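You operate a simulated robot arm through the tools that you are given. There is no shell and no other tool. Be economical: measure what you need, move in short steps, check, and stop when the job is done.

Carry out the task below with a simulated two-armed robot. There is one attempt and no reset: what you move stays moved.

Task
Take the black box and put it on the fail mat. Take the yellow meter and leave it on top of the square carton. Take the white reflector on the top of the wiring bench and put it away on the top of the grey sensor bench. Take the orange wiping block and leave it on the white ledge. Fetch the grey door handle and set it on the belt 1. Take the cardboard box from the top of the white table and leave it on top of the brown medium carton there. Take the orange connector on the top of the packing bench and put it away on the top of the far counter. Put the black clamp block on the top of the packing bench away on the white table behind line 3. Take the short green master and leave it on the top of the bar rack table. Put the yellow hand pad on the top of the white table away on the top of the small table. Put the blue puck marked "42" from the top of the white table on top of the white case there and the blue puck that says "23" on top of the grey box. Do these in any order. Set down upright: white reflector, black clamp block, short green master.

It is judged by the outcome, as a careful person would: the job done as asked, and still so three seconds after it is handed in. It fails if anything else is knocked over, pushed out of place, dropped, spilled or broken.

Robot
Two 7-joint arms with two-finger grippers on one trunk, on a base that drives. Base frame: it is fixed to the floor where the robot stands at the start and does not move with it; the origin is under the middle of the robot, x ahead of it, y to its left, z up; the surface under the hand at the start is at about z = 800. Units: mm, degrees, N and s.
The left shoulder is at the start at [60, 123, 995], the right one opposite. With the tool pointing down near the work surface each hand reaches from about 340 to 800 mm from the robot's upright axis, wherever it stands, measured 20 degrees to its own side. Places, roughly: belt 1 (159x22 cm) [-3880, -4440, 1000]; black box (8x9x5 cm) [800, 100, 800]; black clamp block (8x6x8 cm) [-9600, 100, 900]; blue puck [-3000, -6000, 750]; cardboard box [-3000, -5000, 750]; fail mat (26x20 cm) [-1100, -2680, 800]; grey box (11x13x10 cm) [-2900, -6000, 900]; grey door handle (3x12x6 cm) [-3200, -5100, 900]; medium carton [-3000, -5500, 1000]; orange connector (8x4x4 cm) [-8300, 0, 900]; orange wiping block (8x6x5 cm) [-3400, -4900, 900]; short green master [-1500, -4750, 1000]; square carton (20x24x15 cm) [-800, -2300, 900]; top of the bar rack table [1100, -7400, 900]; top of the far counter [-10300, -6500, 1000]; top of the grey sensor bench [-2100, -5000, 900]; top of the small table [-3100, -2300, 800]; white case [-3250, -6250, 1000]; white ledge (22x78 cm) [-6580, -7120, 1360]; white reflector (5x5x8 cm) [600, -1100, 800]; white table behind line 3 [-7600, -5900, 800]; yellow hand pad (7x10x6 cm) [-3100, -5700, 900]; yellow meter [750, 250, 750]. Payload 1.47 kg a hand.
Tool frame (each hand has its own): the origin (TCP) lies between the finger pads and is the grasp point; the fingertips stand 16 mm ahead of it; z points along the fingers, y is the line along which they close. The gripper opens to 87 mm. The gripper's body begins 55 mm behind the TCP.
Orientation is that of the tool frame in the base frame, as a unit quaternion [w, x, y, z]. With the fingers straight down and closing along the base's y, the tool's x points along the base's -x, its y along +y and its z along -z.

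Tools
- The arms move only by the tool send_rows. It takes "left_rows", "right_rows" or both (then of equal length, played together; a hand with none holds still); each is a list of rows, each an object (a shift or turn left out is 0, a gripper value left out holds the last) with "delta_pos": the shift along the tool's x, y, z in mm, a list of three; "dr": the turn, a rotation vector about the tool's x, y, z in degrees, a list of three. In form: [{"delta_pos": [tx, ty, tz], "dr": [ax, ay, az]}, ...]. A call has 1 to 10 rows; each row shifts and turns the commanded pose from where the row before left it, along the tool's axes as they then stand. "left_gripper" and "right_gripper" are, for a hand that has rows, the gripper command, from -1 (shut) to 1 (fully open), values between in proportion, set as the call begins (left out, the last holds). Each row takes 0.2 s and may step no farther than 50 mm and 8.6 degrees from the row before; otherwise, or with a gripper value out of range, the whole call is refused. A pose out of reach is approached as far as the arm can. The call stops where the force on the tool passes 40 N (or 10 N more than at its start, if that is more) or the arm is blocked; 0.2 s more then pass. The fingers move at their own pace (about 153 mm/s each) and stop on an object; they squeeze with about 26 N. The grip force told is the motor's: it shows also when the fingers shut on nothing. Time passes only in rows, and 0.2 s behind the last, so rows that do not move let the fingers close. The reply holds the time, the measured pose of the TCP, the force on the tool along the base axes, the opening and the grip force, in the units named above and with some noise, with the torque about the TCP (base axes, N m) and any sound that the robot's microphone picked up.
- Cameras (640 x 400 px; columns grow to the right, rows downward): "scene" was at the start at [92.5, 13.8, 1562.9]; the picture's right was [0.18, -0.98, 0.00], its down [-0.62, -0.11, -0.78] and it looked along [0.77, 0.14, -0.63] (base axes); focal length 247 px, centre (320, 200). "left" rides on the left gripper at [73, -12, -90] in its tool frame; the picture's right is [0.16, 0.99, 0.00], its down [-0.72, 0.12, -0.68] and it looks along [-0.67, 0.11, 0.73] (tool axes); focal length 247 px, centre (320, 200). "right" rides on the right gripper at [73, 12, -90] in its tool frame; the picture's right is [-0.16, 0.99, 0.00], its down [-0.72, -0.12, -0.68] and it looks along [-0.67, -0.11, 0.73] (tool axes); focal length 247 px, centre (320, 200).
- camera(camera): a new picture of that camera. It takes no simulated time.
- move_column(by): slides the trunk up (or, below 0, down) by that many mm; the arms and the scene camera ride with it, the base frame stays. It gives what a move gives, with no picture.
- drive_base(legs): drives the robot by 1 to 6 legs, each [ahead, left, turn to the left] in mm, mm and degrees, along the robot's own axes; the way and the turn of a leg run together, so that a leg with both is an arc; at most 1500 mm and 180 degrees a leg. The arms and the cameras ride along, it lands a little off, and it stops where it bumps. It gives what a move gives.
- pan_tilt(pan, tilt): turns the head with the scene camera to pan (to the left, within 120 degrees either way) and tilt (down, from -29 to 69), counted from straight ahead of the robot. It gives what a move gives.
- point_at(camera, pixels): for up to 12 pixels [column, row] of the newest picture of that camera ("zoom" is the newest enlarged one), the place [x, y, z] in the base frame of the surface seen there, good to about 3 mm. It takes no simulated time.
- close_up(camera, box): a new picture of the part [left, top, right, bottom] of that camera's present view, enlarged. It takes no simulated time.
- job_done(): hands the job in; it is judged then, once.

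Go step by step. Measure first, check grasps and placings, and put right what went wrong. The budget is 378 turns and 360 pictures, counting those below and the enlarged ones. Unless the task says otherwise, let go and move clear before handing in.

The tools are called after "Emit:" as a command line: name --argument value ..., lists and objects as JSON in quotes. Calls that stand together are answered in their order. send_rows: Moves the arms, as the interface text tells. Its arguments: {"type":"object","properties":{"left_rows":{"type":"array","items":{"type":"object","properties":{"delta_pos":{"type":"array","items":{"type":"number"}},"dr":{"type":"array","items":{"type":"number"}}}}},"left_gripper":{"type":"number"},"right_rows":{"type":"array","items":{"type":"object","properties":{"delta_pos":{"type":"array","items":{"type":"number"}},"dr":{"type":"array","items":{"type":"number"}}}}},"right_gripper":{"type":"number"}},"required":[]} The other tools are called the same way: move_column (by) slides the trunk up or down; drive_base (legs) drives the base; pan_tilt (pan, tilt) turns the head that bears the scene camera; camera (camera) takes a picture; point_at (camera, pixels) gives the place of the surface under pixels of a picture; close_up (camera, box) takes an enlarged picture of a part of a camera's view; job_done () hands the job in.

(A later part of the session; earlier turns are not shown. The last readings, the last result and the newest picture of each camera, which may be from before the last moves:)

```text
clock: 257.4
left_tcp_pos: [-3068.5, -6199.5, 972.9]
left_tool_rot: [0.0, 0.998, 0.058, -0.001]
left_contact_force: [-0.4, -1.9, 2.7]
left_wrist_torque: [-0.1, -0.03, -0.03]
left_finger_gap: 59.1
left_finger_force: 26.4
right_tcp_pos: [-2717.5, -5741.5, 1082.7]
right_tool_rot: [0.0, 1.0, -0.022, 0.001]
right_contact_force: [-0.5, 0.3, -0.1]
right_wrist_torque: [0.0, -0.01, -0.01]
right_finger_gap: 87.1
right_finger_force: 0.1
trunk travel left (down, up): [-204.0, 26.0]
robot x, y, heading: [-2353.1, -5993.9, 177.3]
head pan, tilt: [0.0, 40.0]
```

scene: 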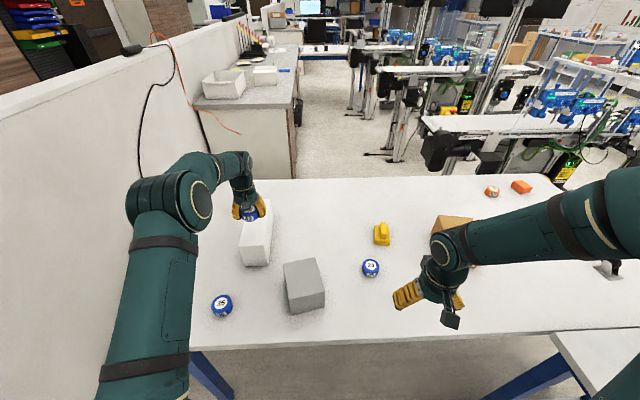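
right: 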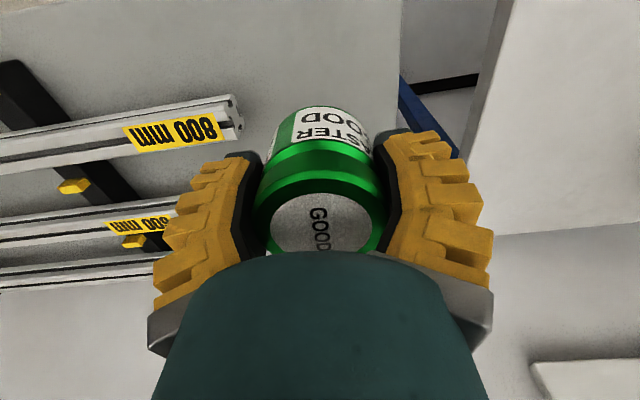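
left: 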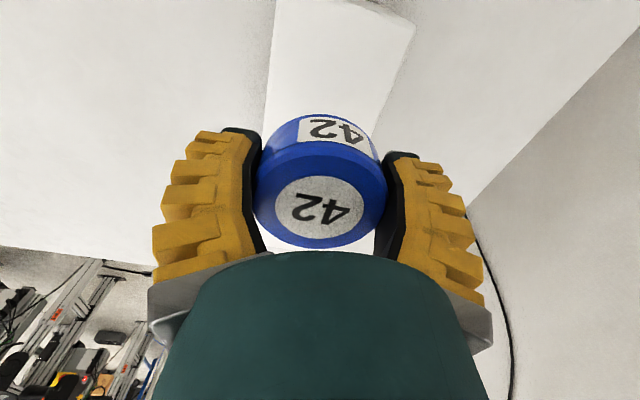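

Light contact. Releasing and rising.

Emit:
send_rows --left_rows '[{"delta_pos": [0, 0, 1]}, {}, {}]' --left_gripper 1

Emit:
send_rows --left_rows '[{"delta_pos": [0, 0, -30]}, {"delta_pos": [0, 0, -45]}, {"delta_pos": [0, 0, -45]}]'

Emit:
camera --camera "left"

```text
clock: 258.2
left_tcp_pos: [-3068.7, -6201.3, 971.3]
left_tool_rot: [0.0, 0.998, 0.058, 0.0]
left_contact_force: [0.8, 0.0, 0.2]
left_wrist_torque: [-0.01, 0.0, 0.02]
left_finger_gap: 87.0
left_finger_force: 0.1
right_tcp_pos: [-2717.1, -5741.7, 1082.1]
right_tool_rot: [0.0, 1.0, -0.022, 0.002]
right_contact_force: [0.5, 0.2, 0.2]
right_wrist_torque: [0.0, -0.01, -0.01]
right_finger_gap: 87.1
right_finger_force: 0.0
trunk travel left (down, up): [-204.0, 26.0]
robot x, y, heading: [-2356.8, -5996.5, 177.6]
head pan, tilt: [0.0, 40.0]
```

```text
clock: 259.0
left_tcp_pos: [-3070.6, -6200.1, 1089.7]
left_tool_rot: [0.0, 0.998, 0.057, 0.001]
left_contact_force: [0.4, -0.1, 0.4]
left_wrist_torque: [0.02, -0.02, 0.01]
left_finger_gap: 87.0
left_finger_force: 0.0
right_tcp_pos: [-2717.9, -5741.8, 1081.8]
right_tool_rot: [0.001, 1.0, -0.022, 0.001]
right_contact_force: [0.2, -0.5, -0.3]
right_wrist_torque: [0.03, 0.0, -0.01]
right_finger_gap: 87.2
right_finger_force: 0.0
trunk travel left (down, up): [-204.0, 26.0]
robot x, y, heading: [-2358.2, -5995.5, 177.5]
head pan, tilt: [0.0, 40.0]
```

```text
287 pictures are left
```

left: 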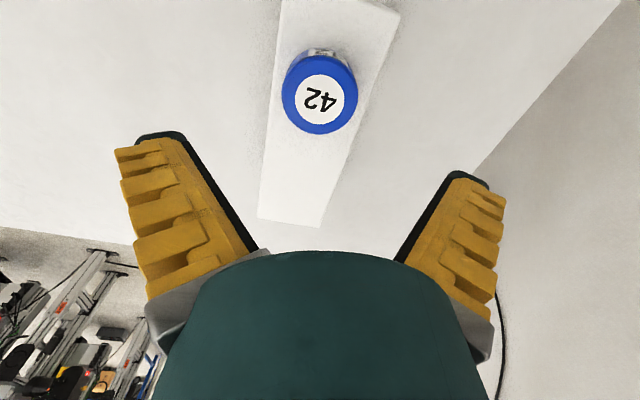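

Puck 42 sits on the white case. Now the right hand goes over puck 23.

Emit:
send_rows --right_rows '[{"delta_pos": [-42, 9.3, 0]}, {"delta_pos": [-42, 9.3, 0]}, {"delta_pos": [-42, 9.3, 0]}, {"delta_pos": [-42, 9.3, 0]}, {"delta_pos": [-42, 9.3, 0]}, {"delta_pos": [-42, 9.3, 0]}, {"delta_pos": [0, 0, 45]}]' --right_gripper 1

Emit:
camera --camera "right"

Emit:
point_at --camera "right" --pixels '[[320, 80], [320, 70]]'

```text
clock: 260.6
left_tcp_pos: [-3071.9, -6200.1, 1088.4]
left_tool_rot: [0.0, 0.998, 0.057, 0.0]
left_contact_force: [-0.8, -0.1, -0.2]
left_wrist_torque: [-0.03, -0.01, 0.0]
left_finger_gap: 86.9
left_finger_force: 0.1
right_tcp_pos: [-2974.8, -5786.2, 1035.6]
right_tool_rot: [0.0, 1.0, -0.022, 0.001]
right_contact_force: [0.4, 0.3, 0.3]
right_wrist_torque: [-0.04, 0.01, 0.01]
right_finger_gap: 87.0
right_finger_force: 0.1
trunk travel left (down, up): [-204.0, 26.0]
robot x, y, heading: [-2358.4, -5993.5, 178.1]
head pan, tilt: [0.0, 40.0]
```

```text
286 pictures are left
```

right: 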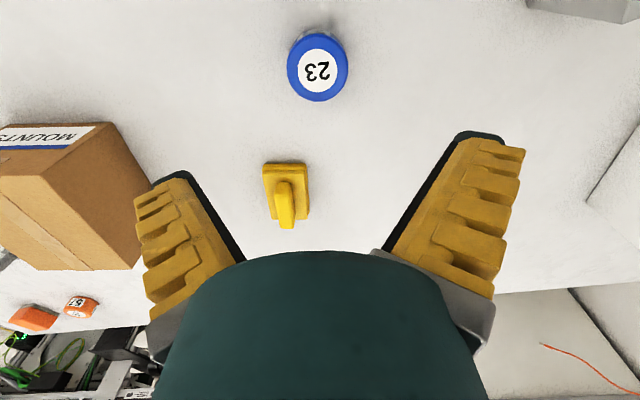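

```text
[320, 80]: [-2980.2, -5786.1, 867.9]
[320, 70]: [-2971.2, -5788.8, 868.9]
```

Puck 23 centre (-2971,-5788) is under the hand. Descend, grip, lift.

Emit:
send_rows --right_rows '[{"delta_pos": [3, 1, 45]}, {"delta_pos": [0, 0, 48]}, {"delta_pos": [0, 0, 48]}, {"delta_pos": [0, 0, 30]}, {"delta_pos": [0, 0, 11]}]'

Emit:
send_rows --right_rows '[{}, {}, {}, {}]' --right_gripper -1

Emit:
send_rows --right_rows '[{"delta_pos": [0, 0, -4]}, {"delta_pos": [0, 0, -6]}, {"delta_pos": [0, 0, -20]}, {"delta_pos": [0, 0, -40]}, {"delta_pos": [0, 0, -45]}, {"delta_pos": [0, 0, -45]}]'

Emit:
camera --camera "right"

Emit:
close_up --camera "scene" --box '[240, 230, 400, 330]'

```text
clock: 261.8
left_tcp_pos: [-3071.1, -6201.5, 1088.5]
left_tool_rot: [0.0, 0.998, 0.057, 0.0]
left_contact_force: [0.4, -0.2, -0.4]
left_wrist_torque: [-0.01, 0.0, 0.0]
left_finger_gap: 87.0
left_finger_force: 0.0
right_tcp_pos: [-2971.5, -5786.8, 855.2]
right_tool_rot: [0.0, 1.0, -0.022, 0.001]
right_contact_force: [-0.1, -0.9, 0.1]
right_wrist_torque: [0.02, -0.04, -0.01]
right_finger_gap: 86.8
right_finger_force: 0.0
trunk travel left (down, up): [-204.0, 26.0]
robot x, y, heading: [-2358.5, -5997.3, 177.6]
head pan, tilt: [0.0, 40.0]
```

```text
clock: 262.8
left_tcp_pos: [-3070.3, -6202.0, 1089.2]
left_tool_rot: [-0.001, 0.998, 0.058, 0.0]
left_contact_force: [0.1, 0.2, 0.1]
left_wrist_torque: [-0.03, -0.04, 0.02]
left_finger_gap: 87.0
left_finger_force: 0.0
right_tcp_pos: [-2970.3, -5788.6, 855.0]
right_tool_rot: [0.0, 1.0, -0.022, 0.0]
right_contact_force: [0.1, -0.1, 0.3]
right_wrist_torque: [-0.01, 0.03, 0.0]
right_finger_gap: 57.5
right_finger_force: 26.2
trunk travel left (down, up): [-204.0, 26.0]
robot x, y, heading: [-2360.5, -5994.5, 177.7]
head pan, tilt: [0.0, 40.0]
```

```text
clock: 264.2
left_tcp_pos: [-3070.7, -6200.3, 1089.0]
left_tool_rot: [-0.001, 0.998, 0.058, -0.001]
left_contact_force: [-0.2, 0.7, -1.1]
left_wrist_torque: [0.01, 0.02, 0.0]
left_finger_gap: 87.0
left_finger_force: 0.0
right_tcp_pos: [-2970.0, -5788.7, 1013.6]
right_tool_rot: [0.001, 1.0, -0.021, 0.0]
right_contact_force: [0.8, -0.2, -1.3]
right_wrist_torque: [-0.02, 0.0, -0.02]
right_finger_gap: 57.5
right_finger_force: 25.4
trunk travel left (down, up): [-204.0, 26.0]
robot x, y, heading: [-2353.5, -5996.6, 177.6]
head pan, tilt: [0.0, 40.0]
```

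```text
285 pictures are left
```

right: 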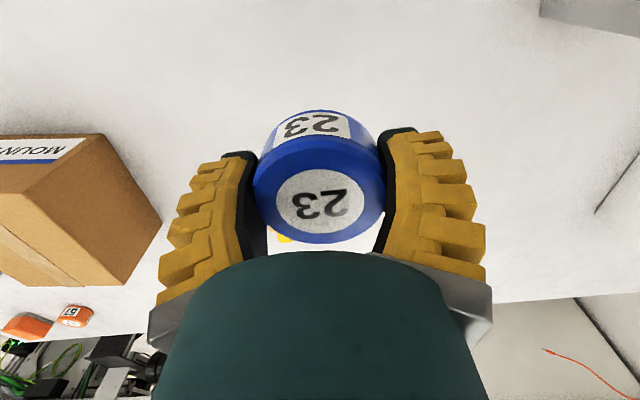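

```text
4.00 times, centred on (320, 280) of scene
```

zoom: 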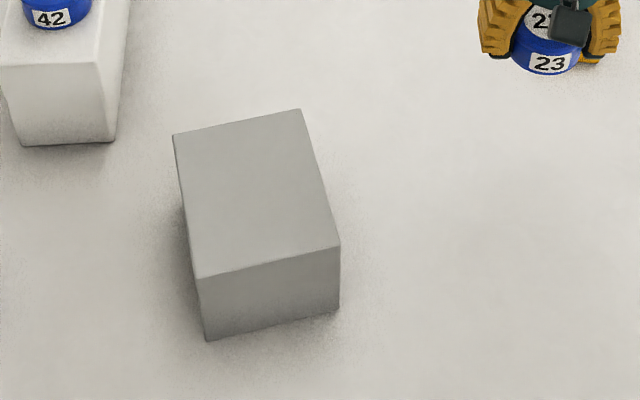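

Emit:
point_at --camera "zoom" --pixels '[[177, 138], [299, 113], [337, 243], [200, 275], [255, 193]]'

```text
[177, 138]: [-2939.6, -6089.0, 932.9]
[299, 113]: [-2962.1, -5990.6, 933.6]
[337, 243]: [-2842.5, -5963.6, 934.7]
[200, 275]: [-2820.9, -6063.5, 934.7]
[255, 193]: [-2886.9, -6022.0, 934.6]
```

Grey box top centre is (-2891,-6027). I'll move the left hand aside a bit and bring puck 23 over the grey box.

Emit:
send_rows --left_rows '[{"delta_pos": [0, 40, -20]}, {"delta_pos": [0, 40, -20]}, {}, {}, {}, {}, {}, {}]' --right_rows '[{"delta_pos": [0, 0, -10]}, {}, {"delta_pos": [15, 39, 0]}, {"delta_pos": [15, 39, 0]}, {"delta_pos": [15, 39, 0]}, {"delta_pos": [15, 39, 0]}, {"delta_pos": [15, 39, 0]}, {"delta_pos": [14, 39, 0]}]'

Emit:
camera --camera "scene"

```text
clock: 266.0
left_tcp_pos: [-3062.0, -6282.0, 1131.7]
left_tool_rot: [-0.001, 0.998, 0.057, -0.001]
left_contact_force: [-0.9, 0.5, 0.9]
left_wrist_torque: [0.04, 0.04, 0.01]
left_finger_gap: 87.0
left_finger_force: 0.0
right_tcp_pos: [-2889.3, -6025.6, 1022.1]
right_tool_rot: [0.0, 1.0, -0.022, 0.002]
right_contact_force: [-0.8, -0.3, -1.8]
right_wrist_torque: [0.01, 0.0, 0.02]
right_finger_gap: 57.5
right_finger_force: 26.4
trunk travel left (down, up): [-204.0, 26.0]
robot x, y, heading: [-2357.4, -5994.3, 177.5]
head pan, tilt: [0.0, 40.0]
```

```text
283 pictures are left
```

scene: 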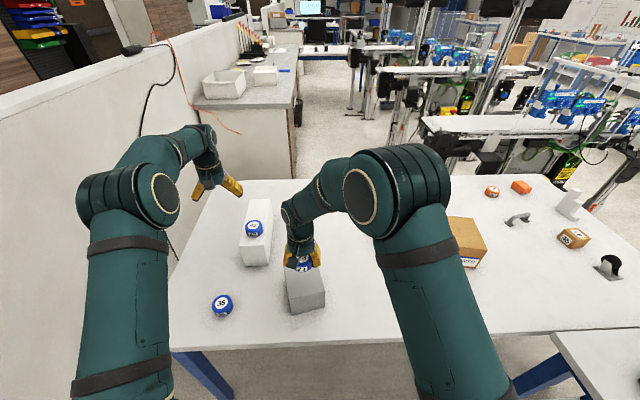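

Puck 23 is above the grey box. Lowering.

Emit:
send_rows --right_rows '[{"delta_pos": [0, 0, 40]}, {"delta_pos": [0, 0, 20]}, {"delta_pos": [0, 0, 4]}, {}]'

Emit:
send_rows --right_rows '[{"delta_pos": [0, 0, 3]}, {"delta_pos": [0, 0, 2]}, {}]'

```text
clock: 267.0
left_tcp_pos: [-3063.7, -6280.5, 1130.3]
left_tool_rot: [0.0, 0.998, 0.057, 0.0]
left_contact_force: [-0.6, 0.4, 0.0]
left_wrist_torque: [0.02, 0.01, 0.01]
left_finger_gap: 86.9
left_finger_force: 0.1
right_tcp_pos: [-2889.0, -6022.3, 958.7]
right_tool_rot: [0.0, 1.0, -0.02, 0.0]
right_contact_force: [-0.1, 0.5, -0.6]
right_wrist_torque: [0.02, -0.02, -0.03]
right_finger_gap: 57.5
right_finger_force: 25.8
trunk travel left (down, up): [-204.0, 26.0]
robot x, y, heading: [-2355.9, -5992.2, 177.8]
head pan, tilt: [0.0, 40.0]
```

```text
clock: 267.8
left_tcp_pos: [-3062.8, -6279.8, 1132.3]
left_tool_rot: [0.0, 0.998, 0.056, 0.0]
left_contact_force: [-0.9, -0.3, 0.3]
left_wrist_torque: [-0.04, -0.01, -0.01]
left_finger_gap: 86.9
left_finger_force: 0.1
right_tcp_pos: [-2890.8, -6023.5, 954.1]
right_tool_rot: [0.0, 1.0, -0.022, 0.0]
right_contact_force: [-0.9, 3.2, 10.6]
right_wrist_torque: [0.15, -0.3, 0.08]
right_finger_gap: 57.5
right_finger_force: 26.3
trunk travel left (down, up): [-204.0, 26.0]
robot x, y, heading: [-2358.3, -5994.9, 177.6]
head pan, tilt: [0.0, 40.0]
```

Contact at 10.6 N. Releasing and rising.

Emit:
send_rows --right_rows '[{}, {}, {}]' --right_gripper 1

Emit:
send_rows --right_rows '[{"delta_pos": [0, 0, -30]}, {"delta_pos": [0, 0, -45]}, {"delta_pos": [0, 0, -45]}, {"delta_pos": [0, -45, 0]}, {"delta_pos": [0, -45, 0]}, {"delta_pos": [0, -45, 0]}, {"delta_pos": [0, -45, 0]}, {"delta_pos": [0, -45, 0]}]'

Emit:
camera --camera "scene"

Emit:
camera --camera "right"

```text
clock: 268.6
left_tcp_pos: [-3062.9, -6281.3, 1131.2]
left_tool_rot: [0.001, 0.998, 0.058, 0.0]
left_contact_force: [-0.1, 0.8, 0.5]
left_wrist_torque: [0.0, 0.01, 0.0]
left_finger_gap: 87.2
left_finger_force: 0.1
right_tcp_pos: [-2890.7, -6023.4, 953.9]
right_tool_rot: [0.001, 1.0, -0.021, 0.001]
right_contact_force: [0.2, -0.5, -0.7]
right_wrist_torque: [0.03, 0.0, -0.03]
right_finger_gap: 86.9
right_finger_force: 0.1
trunk travel left (down, up): [-204.0, 26.0]
robot x, y, heading: [-2355.6, -5991.5, 177.6]
head pan, tilt: [0.0, 40.0]
```

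```text
clock: 270.4
left_tcp_pos: [-3062.5, -6279.8, 1131.5]
left_tool_rot: [0.0, 0.998, 0.058, 0.0]
left_contact_force: [-0.1, 0.4, 0.8]
left_wrist_torque: [0.0, 0.01, -0.03]
left_finger_gap: 86.9
left_finger_force: 0.1
right_tcp_pos: [-2880.0, -5800.0, 1074.9]
right_tool_rot: [0.001, 1.0, -0.02, 0.0]
right_contact_force: [1.1, -0.4, 0.4]
right_wrist_torque: [0.02, 0.02, 0.03]
right_finger_gap: 87.2
right_finger_force: 0.0
trunk travel left (down, up): [-204.0, 26.0]
robot x, y, heading: [-2355.5, -5995.7, 177.6]
head pan, tilt: [0.0, 40.0]
```

```text
282 pictures are left
```

scene: 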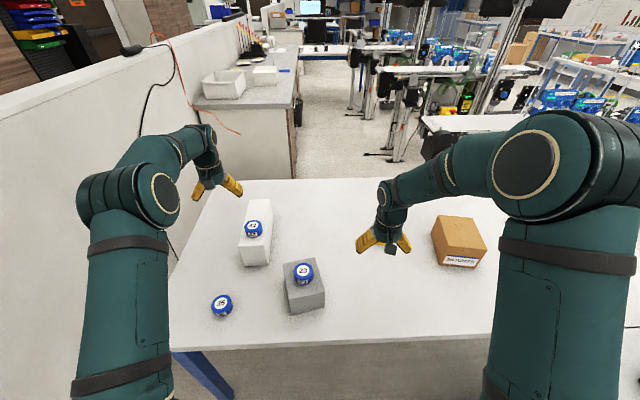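

```text
281 pictures are left
```

right: 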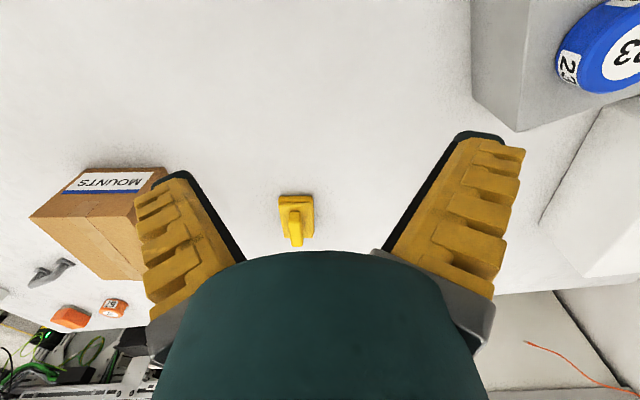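

Both pucks sit as asked. Next the yellow pad near (-3105,-5713): I'll shift the base slightly right and bring the right hand over it.

Emit:
drive_base --legs '[[10, -80, 2]]'

Emit:
camera --camera "right"

Emit:
point_at --camera "right" --pixels '[[320, 200]]'

```text
clock: 271.8
left_tcp_pos: [-3060.3, -6226.7, 1132.6]
left_tool_rot: [0.0, 0.997, 0.074, 0.0]
left_contact_force: [0.4, 0.8, -0.1]
left_wrist_torque: [0.0, -0.02, -0.02]
left_finger_gap: 87.1
left_finger_force: 0.0
right_tcp_pos: [-2894.4, -5742.1, 1075.0]
right_tool_rot: [0.0, 1.0, -0.005, 0.0]
right_contact_force: [0.1, 0.4, 0.3]
right_wrist_torque: [-0.01, 0.01, 0.02]
right_finger_gap: 87.2
right_finger_force: 0.0
trunk travel left (down, up): [-204.0, 26.0]
robot x, y, heading: [-2363.5, -5915.2, 179.4]
head pan, tilt: [0.0, 40.0]
```

```text
280 pictures are left
```

right: 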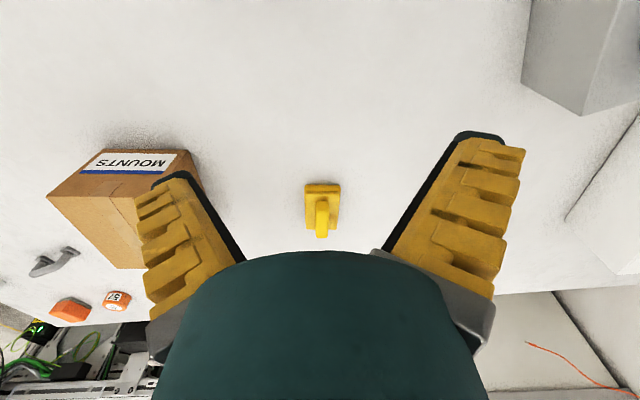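

```text
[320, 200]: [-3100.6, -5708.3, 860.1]
```

Emit:
send_rows --right_rows '[{"delta_pos": [-43, -6, 0]}, {"delta_pos": [-43, -6, 0]}, {"delta_pos": [-43, -6, 0]}, {"delta_pos": [-43, -6, 0]}, {"delta_pos": [-40, -6, 0]}, {"delta_pos": [0, 0, 40]}]'

Emit:
close_up --camera "right" --box '[240, 0, 400, 130]'

```text
clock: 273.2
left_tcp_pos: [-3060.7, -6228.1, 1131.9]
left_tool_rot: [0.0, 0.997, 0.074, 0.0]
left_contact_force: [-0.1, 0.7, 1.1]
left_wrist_torque: [0.0, 0.01, -0.01]
left_finger_gap: 87.2
left_finger_force: 0.0
right_tcp_pos: [-3104.4, -5707.7, 1033.8]
right_tool_rot: [0.0, 1.0, -0.004, 0.001]
right_contact_force: [-0.3, -0.5, 0.1]
right_wrist_torque: [-0.02, 0.01, 0.01]
right_finger_gap: 86.7
right_finger_force: 0.1
trunk travel left (down, up): [-204.0, 26.0]
robot x, y, heading: [-2365.1, -5918.9, 179.4]
head pan, tilt: [0.0, 40.0]
```

```text
3.08 times, centred on (320, 65) of right
```

zoom: 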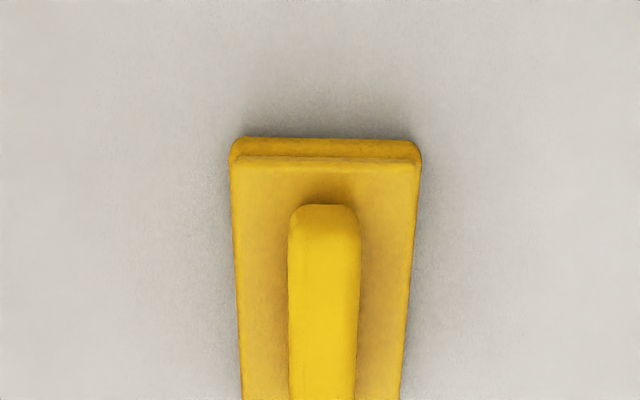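

Emit:
point_at --camera "zoom" --pixels '[[290, 260], [360, 260], [325, 220], [325, 390], [237, 170], [415, 170], [290, 380], [356, 380], [200, 300]]'

Emit:
camera --camera "right"

```text
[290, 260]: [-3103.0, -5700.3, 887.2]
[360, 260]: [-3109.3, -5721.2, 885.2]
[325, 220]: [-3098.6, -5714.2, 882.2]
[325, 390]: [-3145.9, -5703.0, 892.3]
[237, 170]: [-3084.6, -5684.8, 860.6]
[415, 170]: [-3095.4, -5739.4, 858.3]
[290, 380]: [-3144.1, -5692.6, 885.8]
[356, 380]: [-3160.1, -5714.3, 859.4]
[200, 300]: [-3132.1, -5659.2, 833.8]
```

```text
278 pictures are left
```

right: 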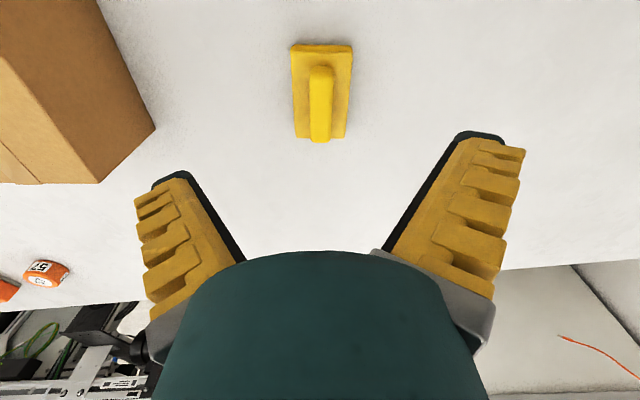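

Emit:
point_at --camera "right" --pixels '[[320, 138], [320, 120], [320, 100], [300, 136], [345, 134]]'

```text
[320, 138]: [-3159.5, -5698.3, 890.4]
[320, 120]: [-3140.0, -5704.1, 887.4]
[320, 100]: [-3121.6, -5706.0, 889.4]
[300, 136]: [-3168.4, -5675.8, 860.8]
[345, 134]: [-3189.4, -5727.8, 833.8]
```

Ridge runs x -3100..-3165 centred (-3132,-5704), tilted about 12.5°. I'll lower the trunk for reach, rotate and align.

Emit:
move_column --by -60

Emit:
drive_base --legs '[[12, 0, 0]]'

Emit:
send_rows --right_rows '[{"delta_pos": [-10, -4, 0], "dr": [0, 0, 6.2]}, {"dr": [0, 0, 6.3]}, {}]'

Emit:
camera --camera "right"

```text
clock: 274.2
left_tcp_pos: [-3060.2, -6227.3, 1072.2]
left_tool_rot: [-0.001, 0.997, 0.074, 0.0]
left_contact_force: [-0.4, 0.5, 0.1]
left_wrist_torque: [0.0, 0.01, -0.01]
left_finger_gap: 87.1
left_finger_force: 0.1
right_tcp_pos: [-3104.6, -5709.2, 975.1]
right_tool_rot: [0.0, 1.0, -0.004, 0.001]
right_contact_force: [0.5, 0.0, 0.0]
right_wrist_torque: [-0.03, 0.01, -0.01]
right_finger_gap: 87.4
right_finger_force: 0.0
trunk travel left (down, up): [-144.0, 86.0]
robot x, y, heading: [-2364.1, -5920.9, 179.3]
head pan, tilt: [0.0, 40.0]
```

```text
clock: 274.9
left_tcp_pos: [-3073.5, -6226.5, 1072.0]
left_tool_rot: [-0.001, 0.997, 0.074, -0.001]
left_contact_force: [-1.0, 0.0, -0.4]
left_wrist_torque: [0.0, 0.01, -0.04]
left_finger_gap: 87.3
left_finger_force: 0.0
right_tcp_pos: [-3117.3, -5709.1, 975.0]
right_tool_rot: [0.0, 1.0, -0.004, 0.0]
right_contact_force: [-1.3, 0.3, 0.1]
right_wrist_torque: [-0.03, 0.03, 0.0]
right_finger_gap: 86.8
right_finger_force: 0.1
trunk travel left (down, up): [-144.0, 86.0]
robot x, y, heading: [-2374.8, -5918.0, 179.3]
head pan, tilt: [0.0, 40.0]
```

```text
clock: 275.7
left_tcp_pos: [-3071.6, -6227.1, 1071.5]
left_tool_rot: [0.0, 0.997, 0.074, 0.0]
left_contact_force: [-0.4, 0.2, -0.6]
left_wrist_torque: [0.0, -0.01, 0.0]
left_finger_gap: 87.2
left_finger_force: 0.1
right_tcp_pos: [-3128.0, -5704.2, 973.4]
right_tool_rot: [0.0, 0.994, -0.114, 0.0]
right_contact_force: [0.5, 0.4, 0.5]
right_wrist_torque: [0.0, 0.01, -0.01]
right_finger_gap: 86.8
right_finger_force: 0.0
trunk travel left (down, up): [-144.0, 86.0]
robot x, y, heading: [-2375.2, -5916.6, 179.5]
head pan, tilt: [0.0, 40.0]
```

```text
277 pictures are left
```

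right: 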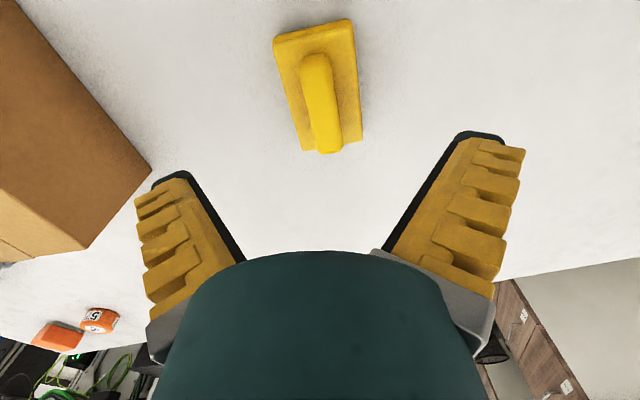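

Aligned with the ridge. Descending to grip it at z≈877.

Emit:
send_rows --right_rows '[{"delta_pos": [0, 0, 45]}, {"delta_pos": [0, 0, 35]}, {"delta_pos": [0, 0, 16]}, {}]'

Emit:
send_rows --right_rows '[{}, {}, {}, {}]' --right_gripper -1

Emit:
send_rows --right_rows '[{"delta_pos": [0, 0, -4]}, {"delta_pos": [0, 0, -6]}, {"delta_pos": [0, 0, -20]}, {"delta_pos": [0, 0, -40]}, {"delta_pos": [0, 0, -45]}, {"delta_pos": [0, 0, -45]}]'

Emit:
camera --camera "right"

```text
clock: 276.7
left_tcp_pos: [-3072.5, -6227.0, 1072.0]
left_tool_rot: [0.001, 0.997, 0.074, -0.001]
left_contact_force: [-0.1, 0.6, 0.0]
left_wrist_torque: [0.0, 0.04, 0.02]
left_finger_gap: 86.7
left_finger_force: 0.1
right_tcp_pos: [-3126.9, -5704.9, 880.0]
right_tool_rot: [0.0, 0.994, -0.113, 0.0]
right_contact_force: [-1.1, -0.3, -0.1]
right_wrist_torque: [-0.01, -0.03, -0.03]
right_finger_gap: 86.9
right_finger_force: 0.1
trunk travel left (down, up): [-144.0, 86.0]
robot x, y, heading: [-2372.0, -5919.9, 179.7]
head pan, tilt: [0.0, 40.0]
```

```text
clock: 277.7
left_tcp_pos: [-3072.1, -6227.0, 1071.9]
left_tool_rot: [0.0, 0.997, 0.074, 0.0]
left_contact_force: [0.0, -0.7, 0.5]
left_wrist_torque: [0.04, 0.01, 0.01]
left_finger_gap: 87.1
left_finger_force: 0.0
right_tcp_pos: [-3127.4, -5703.6, 880.1]
right_tool_rot: [0.0, 0.994, -0.113, 0.0]
right_contact_force: [0.7, 0.8, 6.1]
right_wrist_torque: [-0.01, -0.02, 0.18]
right_finger_gap: 14.6
right_finger_force: 26.0
trunk travel left (down, up): [-144.0, 86.0]
robot x, y, heading: [-2377.0, -5918.2, 179.6]
head pan, tilt: [0.0, 40.0]
```

```text
clock: 279.1
left_tcp_pos: [-3072.4, -6227.1, 1072.1]
left_tool_rot: [0.0, 0.997, 0.074, 0.0]
left_contact_force: [-0.4, -0.4, 0.2]
left_wrist_torque: [0.0, 0.0, 0.0]
left_finger_gap: 87.1
left_finger_force: 0.1
right_tcp_pos: [-3126.0, -5705.7, 1040.0]
right_tool_rot: [-0.001, 0.993, -0.114, 0.003]
right_contact_force: [-0.1, 0.3, -1.2]
right_wrist_torque: [-0.01, 0.03, 0.0]
right_finger_gap: 12.3
right_finger_force: 26.3
trunk travel left (down, up): [-144.0, 86.0]
robot x, y, heading: [-2377.4, -5920.1, 179.5]
head pan, tilt: [0.0, 40.0]
```

```text
276 pictures are left
```

right: 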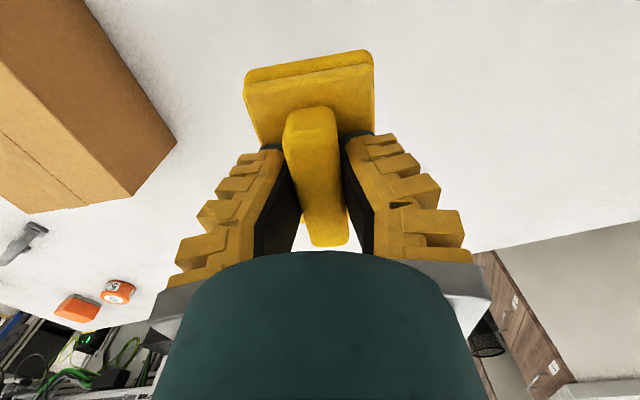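

The pad is lifted by its ridge, though the gap eased from 14.6 to 12.3 mm. I'll tuck both arms slowly and recheck the hold.

Emit:
send_rows --right_rows '[{"delta_pos": [35, 0, -10]}, {"delta_pos": [40, 0, 0]}, {"delta_pos": [40, 0, 0]}, {"delta_pos": [40, 0, 0]}, {"delta_pos": [40, 0, 0]}, {"delta_pos": [40, 0, 0]}]' --left_rows '[{"delta_pos": [30, 0, -30]}, {"delta_pos": [45, 0, 0]}, {"delta_pos": [45, 0, 0]}, {"delta_pos": [45, 0, 0]}, {"delta_pos": [45, 0, 0]}, {"delta_pos": [45, 0, 0]}]'

Emit:
camera --camera "right"

```text
clock: 280.5
left_tcp_pos: [-2818.7, -6188.6, 1105.2]
left_tool_rot: [-0.001, 0.997, 0.073, -0.001]
left_contact_force: [-0.3, -0.6, -0.2]
left_wrist_torque: [-0.02, 0.02, 0.0]
left_finger_gap: 87.2
left_finger_force: 0.1
right_tcp_pos: [-2894.6, -5757.3, 1051.4]
right_tool_rot: [0.0, 0.994, -0.113, -0.001]
right_contact_force: [0.2, 0.7, 0.1]
right_wrist_torque: [0.01, 0.04, -0.03]
right_finger_gap: 12.2
right_finger_force: 26.0
trunk travel left (down, up): [-144.0, 86.0]
robot x, y, heading: [-2376.4, -5916.4, 179.6]
head pan, tilt: [0.0, 40.0]
```

```text
275 pictures are left
```

right: 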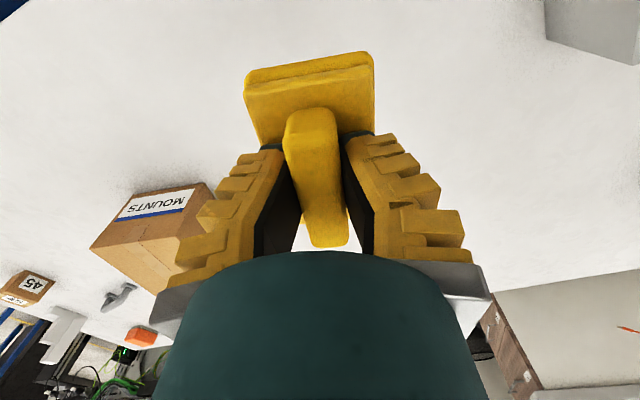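

The hold is stable at 12.2 mm. I'll drive around the sensor bench to the open area north of it, then look.

Emit:
drive_base --legs '[[-1450, 0, 0], [0, -1450, 0], [0, -480, 0]]'

Emit:
pan_tilt --pan -25 --tilt 20

Emit:
camera --camera "scene"

```text
clock: 304.8
left_tcp_pos: [-1373.6, -4249.3, 1103.2]
left_tool_rot: [-0.001, 0.996, 0.093, 0.0]
left_contact_force: [-0.1, 0.0, 0.0]
left_wrist_torque: [-0.01, -0.01, -0.02]
left_finger_gap: 86.8
left_finger_force: 0.1
right_tcp_pos: [-1468.0, -3820.6, 1050.1]
right_tool_rot: [0.0, 0.996, -0.094, 0.001]
right_contact_force: [-0.7, 0.6, -0.6]
right_wrist_torque: [0.0, -0.04, 0.0]
right_finger_gap: 12.7
right_finger_force: 26.0
trunk travel left (down, up): [-144.0, 86.0]
robot x, y, heading: [-942.8, -3959.5, -178.0]
head pan, tilt: [0.0, 40.0]
```

```text
clock: 305.7
left_tcp_pos: [-1373.4, -4249.2, 1103.4]
left_tool_rot: [0.0, 0.996, 0.094, 0.0]
left_contact_force: [-0.7, 0.5, 0.9]
left_wrist_torque: [-0.04, 0.02, 0.01]
left_finger_gap: 87.0
left_finger_force: 0.1
right_tcp_pos: [-1467.5, -3820.2, 1051.8]
right_tool_rot: [0.001, 0.996, -0.093, 0.001]
right_contact_force: [0.0, -0.5, 0.1]
right_wrist_torque: [-0.02, 0.0, 0.01]
right_finger_gap: 12.4
right_finger_force: 25.6
trunk travel left (down, up): [-144.0, 86.0]
robot x, y, heading: [-936.2, -3960.1, -178.1]
head pan, tilt: [-25.0, 20.0]
```

```text
274 pictures are left
```

scene: 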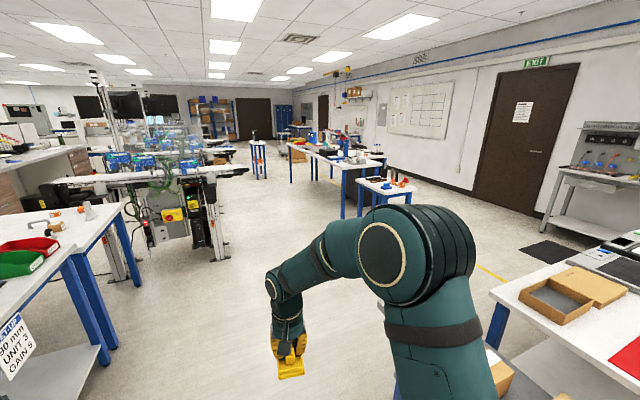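

The small table is at (385,188), joined to a longer bench. Measuring it.

Emit:
close_up --camera "scene" --box '[300, 130, 430, 230]'

Emit:
point_at --camera "scene" --pixels '[[357, 189], [412, 190], [405, 178], [372, 178], [217, 245], [110, 185], [245, 172], [125, 215], [150, 205]]'

```text
4.00 times, centred on (365, 180) of scene
```

zoom: 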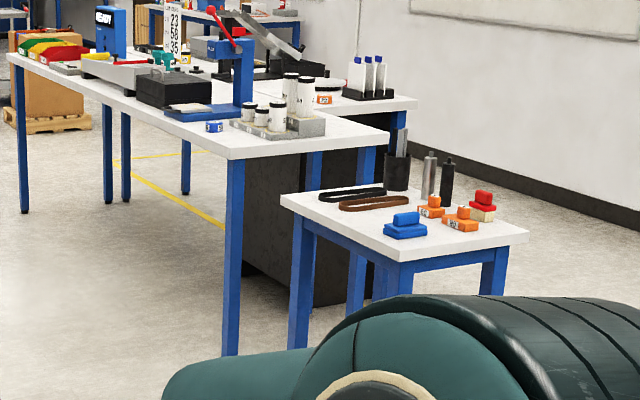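

```text
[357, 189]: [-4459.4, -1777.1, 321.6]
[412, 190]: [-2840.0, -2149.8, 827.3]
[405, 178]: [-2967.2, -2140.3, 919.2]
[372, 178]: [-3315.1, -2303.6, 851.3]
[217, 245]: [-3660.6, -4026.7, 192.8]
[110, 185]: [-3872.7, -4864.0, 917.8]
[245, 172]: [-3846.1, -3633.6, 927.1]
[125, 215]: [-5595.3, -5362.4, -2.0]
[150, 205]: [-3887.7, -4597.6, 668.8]
```

Emit:
point_at --camera "zoom" --pixels '[[285, 200], [402, 258], [523, 235], [405, 225], [460, 220], [432, 208], [483, 203], [350, 195], [375, 205], [430, 180], [450, 240], [330, 210]]'

```text
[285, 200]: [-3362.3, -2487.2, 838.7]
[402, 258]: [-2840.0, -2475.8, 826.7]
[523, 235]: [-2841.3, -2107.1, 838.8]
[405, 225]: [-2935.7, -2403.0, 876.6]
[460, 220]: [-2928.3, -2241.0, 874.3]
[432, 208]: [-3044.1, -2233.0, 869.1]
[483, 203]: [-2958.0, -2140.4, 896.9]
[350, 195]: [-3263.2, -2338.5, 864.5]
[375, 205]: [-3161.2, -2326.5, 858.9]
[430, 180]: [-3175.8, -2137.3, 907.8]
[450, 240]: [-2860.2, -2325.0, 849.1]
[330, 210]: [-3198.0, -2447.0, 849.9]
```

Free strip on the small table near (-3110,-2425). I'll approach from the south facing north.

Emit:
drive_base --legs '[[1400, 0, -2], [0, 0, -90], [0, 800, 0], [600, 0, 0]]'

Emit:
pan_tilt --pan 0 --tilt 35

Emit:
camera --camera "scene"

```text
clock: 326.5
left_tcp_pos: [-3344.3, -2916.8, 1104.1]
left_tool_rot: [0.0, 0.747, -0.665, 0.0]
left_contact_force: [0.1, 0.1, 0.4]
left_wrist_torque: [0.0, -0.03, 0.0]
left_finger_gap: 87.0
left_finger_force: 0.0
right_tcp_pos: [-2910.9, -2853.6, 1050.1]
right_tool_rot: [-0.001, -0.609, 0.793, -0.001]
right_contact_force: [-0.3, 1.0, -0.3]
right_wrist_torque: [-0.04, 0.01, -0.02]
right_finger_gap: 12.5
right_finger_force: 25.9
trunk travel left (down, up): [-144.0, 86.0]
robot x, y, heading: [-3088.3, -3365.8, 87.5]
head pan, tilt: [-25.0, 20.0]
```

```text
clock: 327.4
left_tcp_pos: [-3343.8, -2917.0, 1104.0]
left_tool_rot: [0.0, 0.747, -0.665, 0.0]
left_contact_force: [0.1, 0.2, -0.2]
left_wrist_torque: [0.02, 0.01, 0.03]
left_finger_gap: 87.3
left_finger_force: 0.0
right_tcp_pos: [-2911.7, -2853.5, 1050.1]
right_tool_rot: [-0.001, -0.609, 0.793, 0.0]
right_contact_force: [-0.2, 0.5, -1.4]
right_wrist_torque: [-0.02, -0.01, 0.01]
right_finger_gap: 12.7
right_finger_force: 26.4
trunk travel left (down, up): [-144.0, 86.0]
robot x, y, heading: [-3092.5, -3368.1, 87.5]
head pan, tilt: [0.0, 35.0]
```

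```text
272 pictures are left
```

scene: 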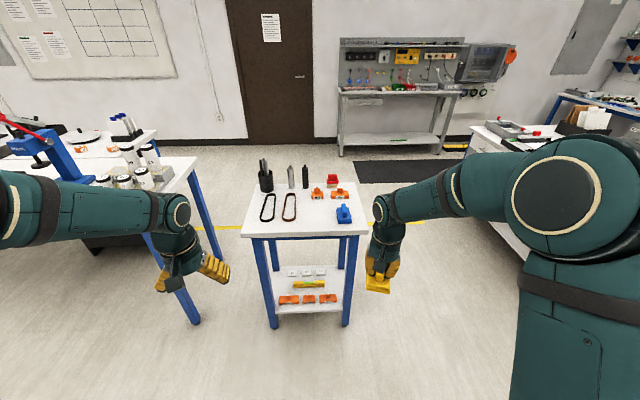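

Emit:
point_at --camera "scene" --pixels '[[190, 165], [145, 175], [123, 180], [155, 150], [240, 235], [367, 232], [270, 205], [290, 205], [344, 212], [310, 225]]'

```text
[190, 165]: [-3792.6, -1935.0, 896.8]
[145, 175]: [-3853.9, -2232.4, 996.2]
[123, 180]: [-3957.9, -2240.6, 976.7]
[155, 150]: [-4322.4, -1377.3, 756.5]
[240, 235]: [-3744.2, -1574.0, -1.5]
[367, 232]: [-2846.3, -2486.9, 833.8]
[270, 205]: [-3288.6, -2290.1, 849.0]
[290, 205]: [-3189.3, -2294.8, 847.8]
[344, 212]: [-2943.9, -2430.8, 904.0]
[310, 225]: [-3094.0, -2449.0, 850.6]
```

The long bench is well left (x<-3790). I'll shift left 140 and forward 270.

Emit:
drive_base --legs '[[270, 140, 2.5]]'

Emit:
camera --camera "right"

Emit:
camera --camera "scene"

```text
clock: 329.5
left_tcp_pos: [-3497.3, -2648.6, 1102.9]
left_tool_rot: [0.0, 0.757, -0.653, 0.001]
left_contact_force: [-1.0, 0.1, -0.3]
left_wrist_torque: [-0.03, 0.02, -0.03]
left_finger_gap: 87.2
left_finger_force: 0.0
right_tcp_pos: [-3065.7, -2574.1, 1051.0]
right_tool_rot: [-0.001, -0.622, 0.783, -0.001]
right_contact_force: [0.1, 0.4, -0.8]
right_wrist_torque: [-0.01, 0.01, -0.03]
right_finger_gap: 12.6
right_finger_force: 26.2
trunk travel left (down, up): [-144.0, 86.0]
robot x, y, heading: [-3228.3, -3091.2, 89.7]
head pan, tilt: [0.0, 35.0]
```

```text
271 pictures are left
```

right: 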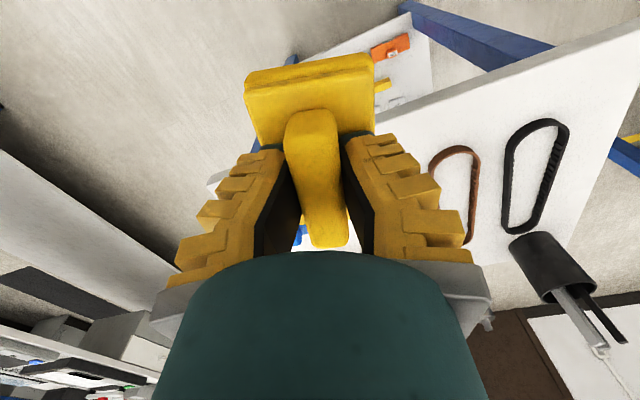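

```text
270 pictures are left
```

scene: 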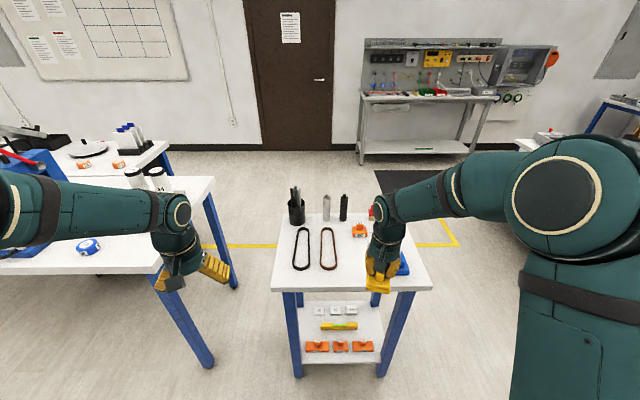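

Right hand is just south of the free strip. I'll move it to about (-3075,-2410), straighten it and lower.

Emit:
send_rows --right_rows '[{"delta_pos": [-39.4, 11.7, 0]}, {"delta_pos": [-39.4, 11.7, 0]}, {"delta_pos": [-39.4, 11.7, 0]}, {"delta_pos": [-39.4, 11.7, 0]}, {"dr": [0, 0, -6.5]}, {"dr": [0, 0, -6.5]}, {"delta_pos": [0, 0, 40]}, {"delta_pos": [0, 0, 40]}, {"delta_pos": [0, 0, 30]}, {}]'

Emit:
camera --camera "right"

Emit:
camera --camera "scene"

```text
clock: 331.7
left_tcp_pos: [-3497.2, -2649.6, 1104.1]
left_tool_rot: [0.0, 0.757, -0.654, 0.0]
left_contact_force: [0.4, -0.6, 0.3]
left_wrist_torque: [-0.02, -0.01, -0.03]
left_finger_gap: 87.1
left_finger_force: 0.1
right_tcp_pos: [-3076.0, -2405.1, 938.1]
right_tool_rot: [0.0, 0.707, -0.707, 0.0]
right_contact_force: [0.2, 0.5, -0.9]
right_wrist_torque: [0.0, 0.03, -0.02]
right_finger_gap: 12.3
right_finger_force: 26.1
trunk travel left (down, up): [-144.0, 86.0]
robot x, y, heading: [-3227.9, -3094.0, 89.6]
head pan, tilt: [0.0, 35.0]
```

```text
269 pictures are left
```

right: 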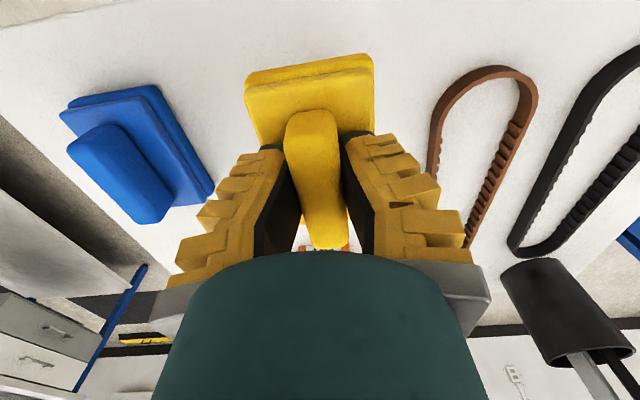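

```text
268 pictures are left
```

scene: 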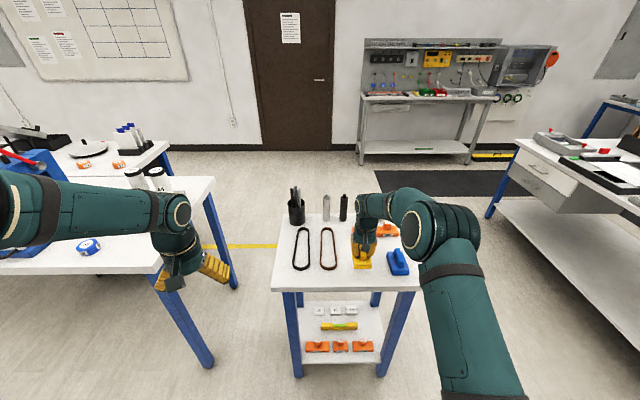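

The pad fits between the blue pad and brown strap. Lowering to the table.

Emit:
send_rows --right_rows '[{"delta_pos": [0, 0, 25]}, {"delta_pos": [0, 0, 12]}, {}]'

Emit:
send_rows --right_rows '[{"delta_pos": [0, 0, 3]}, {"delta_pos": [0, 0, 2]}, {}]'

```text
clock: 332.5
left_tcp_pos: [-3497.8, -2650.0, 1103.8]
left_tool_rot: [0.0, 0.758, -0.652, 0.001]
left_contact_force: [-0.1, 0.7, 0.1]
left_wrist_torque: [0.01, 0.01, 0.01]
left_finger_gap: 86.8
left_finger_force: 0.1
right_tcp_pos: [-3075.4, -2407.3, 901.6]
right_tool_rot: [-0.001, -0.707, 0.708, -0.001]
right_contact_force: [0.0, -0.9, -0.6]
right_wrist_torque: [0.01, 0.02, -0.03]
right_finger_gap: 12.7
right_finger_force: 25.7
trunk travel left (down, up): [-144.0, 86.0]
robot x, y, heading: [-3229.3, -3092.9, 89.5]
head pan, tilt: [0.0, 35.0]
```

```text
clock: 333.3
left_tcp_pos: [-3496.7, -2650.0, 1105.1]
left_tool_rot: [0.0, 0.757, -0.653, 0.0]
left_contact_force: [0.9, 0.4, -0.2]
left_wrist_torque: [-0.01, -0.02, 0.0]
left_finger_gap: 87.0
left_finger_force: 0.1
right_tcp_pos: [-3075.3, -2410.2, 898.1]
right_tool_rot: [0.001, 0.707, -0.707, 0.0]
right_contact_force: [-0.2, -0.5, -0.3]
right_wrist_torque: [-0.06, 0.04, 0.0]
right_finger_gap: 12.2
right_finger_force: 26.1
trunk travel left (down, up): [-144.0, 86.0]
robot x, y, heading: [-3229.7, -3095.4, 89.7]
head pan, tilt: [0.0, 35.0]
```

Emit:
send_rows --right_rows '[{"delta_pos": [0, 0, 2]}, {"delta_pos": [0, 0, 2]}, {}]'

```text
clock: 334.1
left_tcp_pos: [-3497.3, -2650.4, 1103.5]
left_tool_rot: [0.0, 0.757, -0.653, 0.0]
left_contact_force: [0.8, 0.0, -0.1]
left_wrist_torque: [0.02, 0.01, 0.02]
left_finger_gap: 87.1
left_finger_force: 0.1
right_tcp_pos: [-3076.2, -2408.7, 895.1]
right_tool_rot: [0.0, 0.707, -0.707, 0.0]
right_contact_force: [-1.0, 0.8, 4.7]
right_wrist_torque: [0.29, -0.03, -0.01]
right_finger_gap: 14.4
right_finger_force: 25.9
trunk travel left (down, up): [-144.0, 86.0]
robot x, y, heading: [-3225.4, -3091.5, 89.8]
head pan, tilt: [0.0, 35.0]
```

Contact (4.7 N). Releasing and rising.

Emit:
send_rows --right_rows '[{}, {}, {}]' --right_gripper 1

Emit:
send_rows --right_rows '[{"delta_pos": [0, 0, -30]}, {"delta_pos": [0, 0, -45]}, {"delta_pos": [0, 0, -45]}, {"delta_pos": [0, 0, -30]}, {"delta_pos": [45, 0, 0]}, {"delta_pos": [45, 0, 0]}, {"delta_pos": [45, 0, 0]}]'

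Emit:
camera --camera "right"

```text
clock: 334.9
left_tcp_pos: [-3497.9, -2650.1, 1103.0]
left_tool_rot: [0.0, 0.758, -0.652, 0.0]
left_contact_force: [0.7, 0.5, 0.0]
left_wrist_torque: [-0.02, 0.01, 0.03]
left_finger_gap: 87.1
left_finger_force: 0.1
right_tcp_pos: [-3077.3, -2409.3, 895.1]
right_tool_rot: [0.0, -0.706, 0.708, -0.001]
right_contact_force: [0.4, 0.1, -0.7]
right_wrist_torque: [-0.02, 0.02, -0.02]
right_finger_gap: 86.9
right_finger_force: 0.0
trunk travel left (down, up): [-144.0, 86.0]
robot x, y, heading: [-3225.6, -3094.5, 89.4]
head pan, tilt: [0.0, 35.0]
```

```text
clock: 336.5
left_tcp_pos: [-3496.9, -2651.7, 1104.6]
left_tool_rot: [0.0, 0.758, -0.653, 0.0]
left_contact_force: [0.8, 0.1, 0.3]
left_wrist_torque: [0.0, -0.01, 0.01]
left_finger_gap: 87.1
left_finger_force: 0.0
right_tcp_pos: [-3079.3, -2546.4, 1044.2]
right_tool_rot: [0.0, -0.707, 0.707, -0.001]
right_contact_force: [0.3, 0.1, -0.1]
right_wrist_torque: [0.04, 0.01, 0.01]
right_finger_gap: 87.0
right_finger_force: 0.0
trunk travel left (down, up): [-144.0, 86.0]
robot x, y, heading: [-3227.8, -3093.6, 89.5]
head pan, tilt: [0.0, 35.0]
```

```text
267 pictures are left
```

right: 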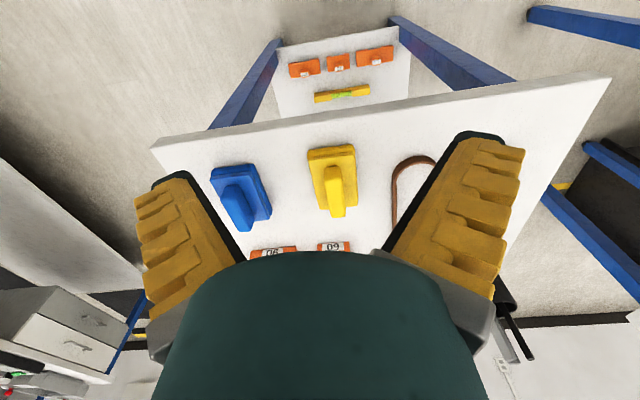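

The pad lies flat on the small table. Now to the white table's north end: I'll back off, turn south and look.

Emit:
drive_base --legs '[[-350, -300, 0], [0, 0, -90], [0, 0, -90]]'

Emit:
pan_tilt --pan 0 --tilt 25

Emit:
camera --camera "scene"

```text
clock: 347.2
left_tcp_pos: [-2644.6, -3881.0, 1104.4]
left_tool_rot: [0.0, 0.633, 0.774, 0.0]
left_contact_force: [0.0, 0.0, -1.0]
left_wrist_torque: [-0.02, 0.02, 0.01]
left_finger_gap: 87.1
left_finger_force: 0.1
right_tcp_pos: [-3056.6, -4008.8, 1044.7]
right_tool_rot: [-0.001, 0.689, 0.725, 0.001]
right_contact_force: [-1.5, -0.6, -0.8]
right_wrist_torque: [0.02, 0.0, -0.02]
right_finger_gap: 86.8
right_finger_force: 0.1
trunk travel left (down, up): [-144.0, 86.0]
robot x, y, heading: [-2937.9, -3454.2, -87.2]
head pan, tilt: [0.0, 35.0]
```

```text
clock: 347.9
left_tcp_pos: [-2645.4, -3881.1, 1104.8]
left_tool_rot: [0.0, 0.633, 0.774, 0.0]
left_contact_force: [0.2, 0.5, -0.3]
left_wrist_torque: [0.03, 0.01, 0.01]
left_finger_gap: 87.2
left_finger_force: 0.1
right_tcp_pos: [-3057.1, -4010.1, 1044.7]
right_tool_rot: [-0.001, 0.689, 0.725, 0.001]
right_contact_force: [0.2, -0.1, -0.1]
right_wrist_torque: [-0.02, 0.01, 0.0]
right_finger_gap: 87.2
right_finger_force: 0.0
trunk travel left (down, up): [-144.0, 86.0]
robot x, y, heading: [-2932.0, -3451.2, -87.4]
head pan, tilt: [0.0, 25.0]
```

```text
266 pictures are left
```

scene: 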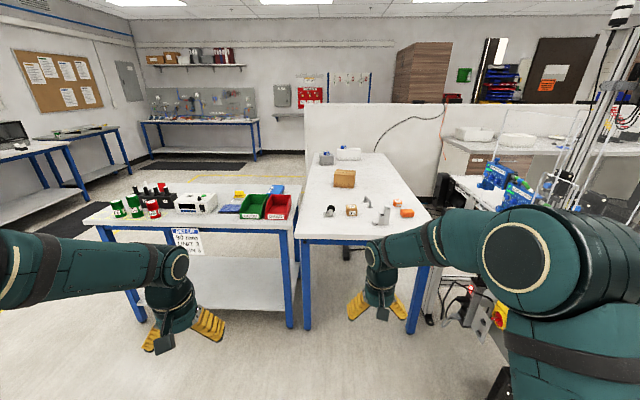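

The white table's north end is ahead. Measuring its edge and the machine on the right.

Emit:
point_at --camera "scene" --pixels '[[300, 240], [430, 238], [351, 208], [407, 212], [366, 199], [381, 210], [440, 300], [330, 212], [470, 310]]'

Emit:
close_up --camera "scene" --box '[290, 160, 450, 260]'

```text
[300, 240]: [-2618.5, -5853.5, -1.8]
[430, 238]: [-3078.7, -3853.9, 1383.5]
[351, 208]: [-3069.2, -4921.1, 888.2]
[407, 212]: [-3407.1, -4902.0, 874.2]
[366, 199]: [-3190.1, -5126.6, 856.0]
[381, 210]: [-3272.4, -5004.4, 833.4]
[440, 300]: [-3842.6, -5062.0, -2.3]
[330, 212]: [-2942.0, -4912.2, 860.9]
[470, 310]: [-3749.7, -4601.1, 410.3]
```

```text
4.00 times, centred on (370, 210) of scene
```

zoom: 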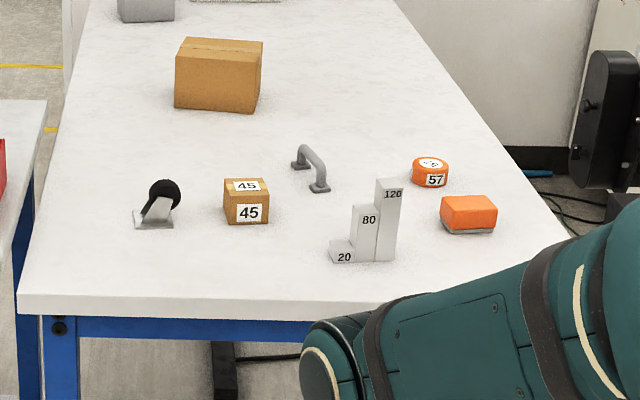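

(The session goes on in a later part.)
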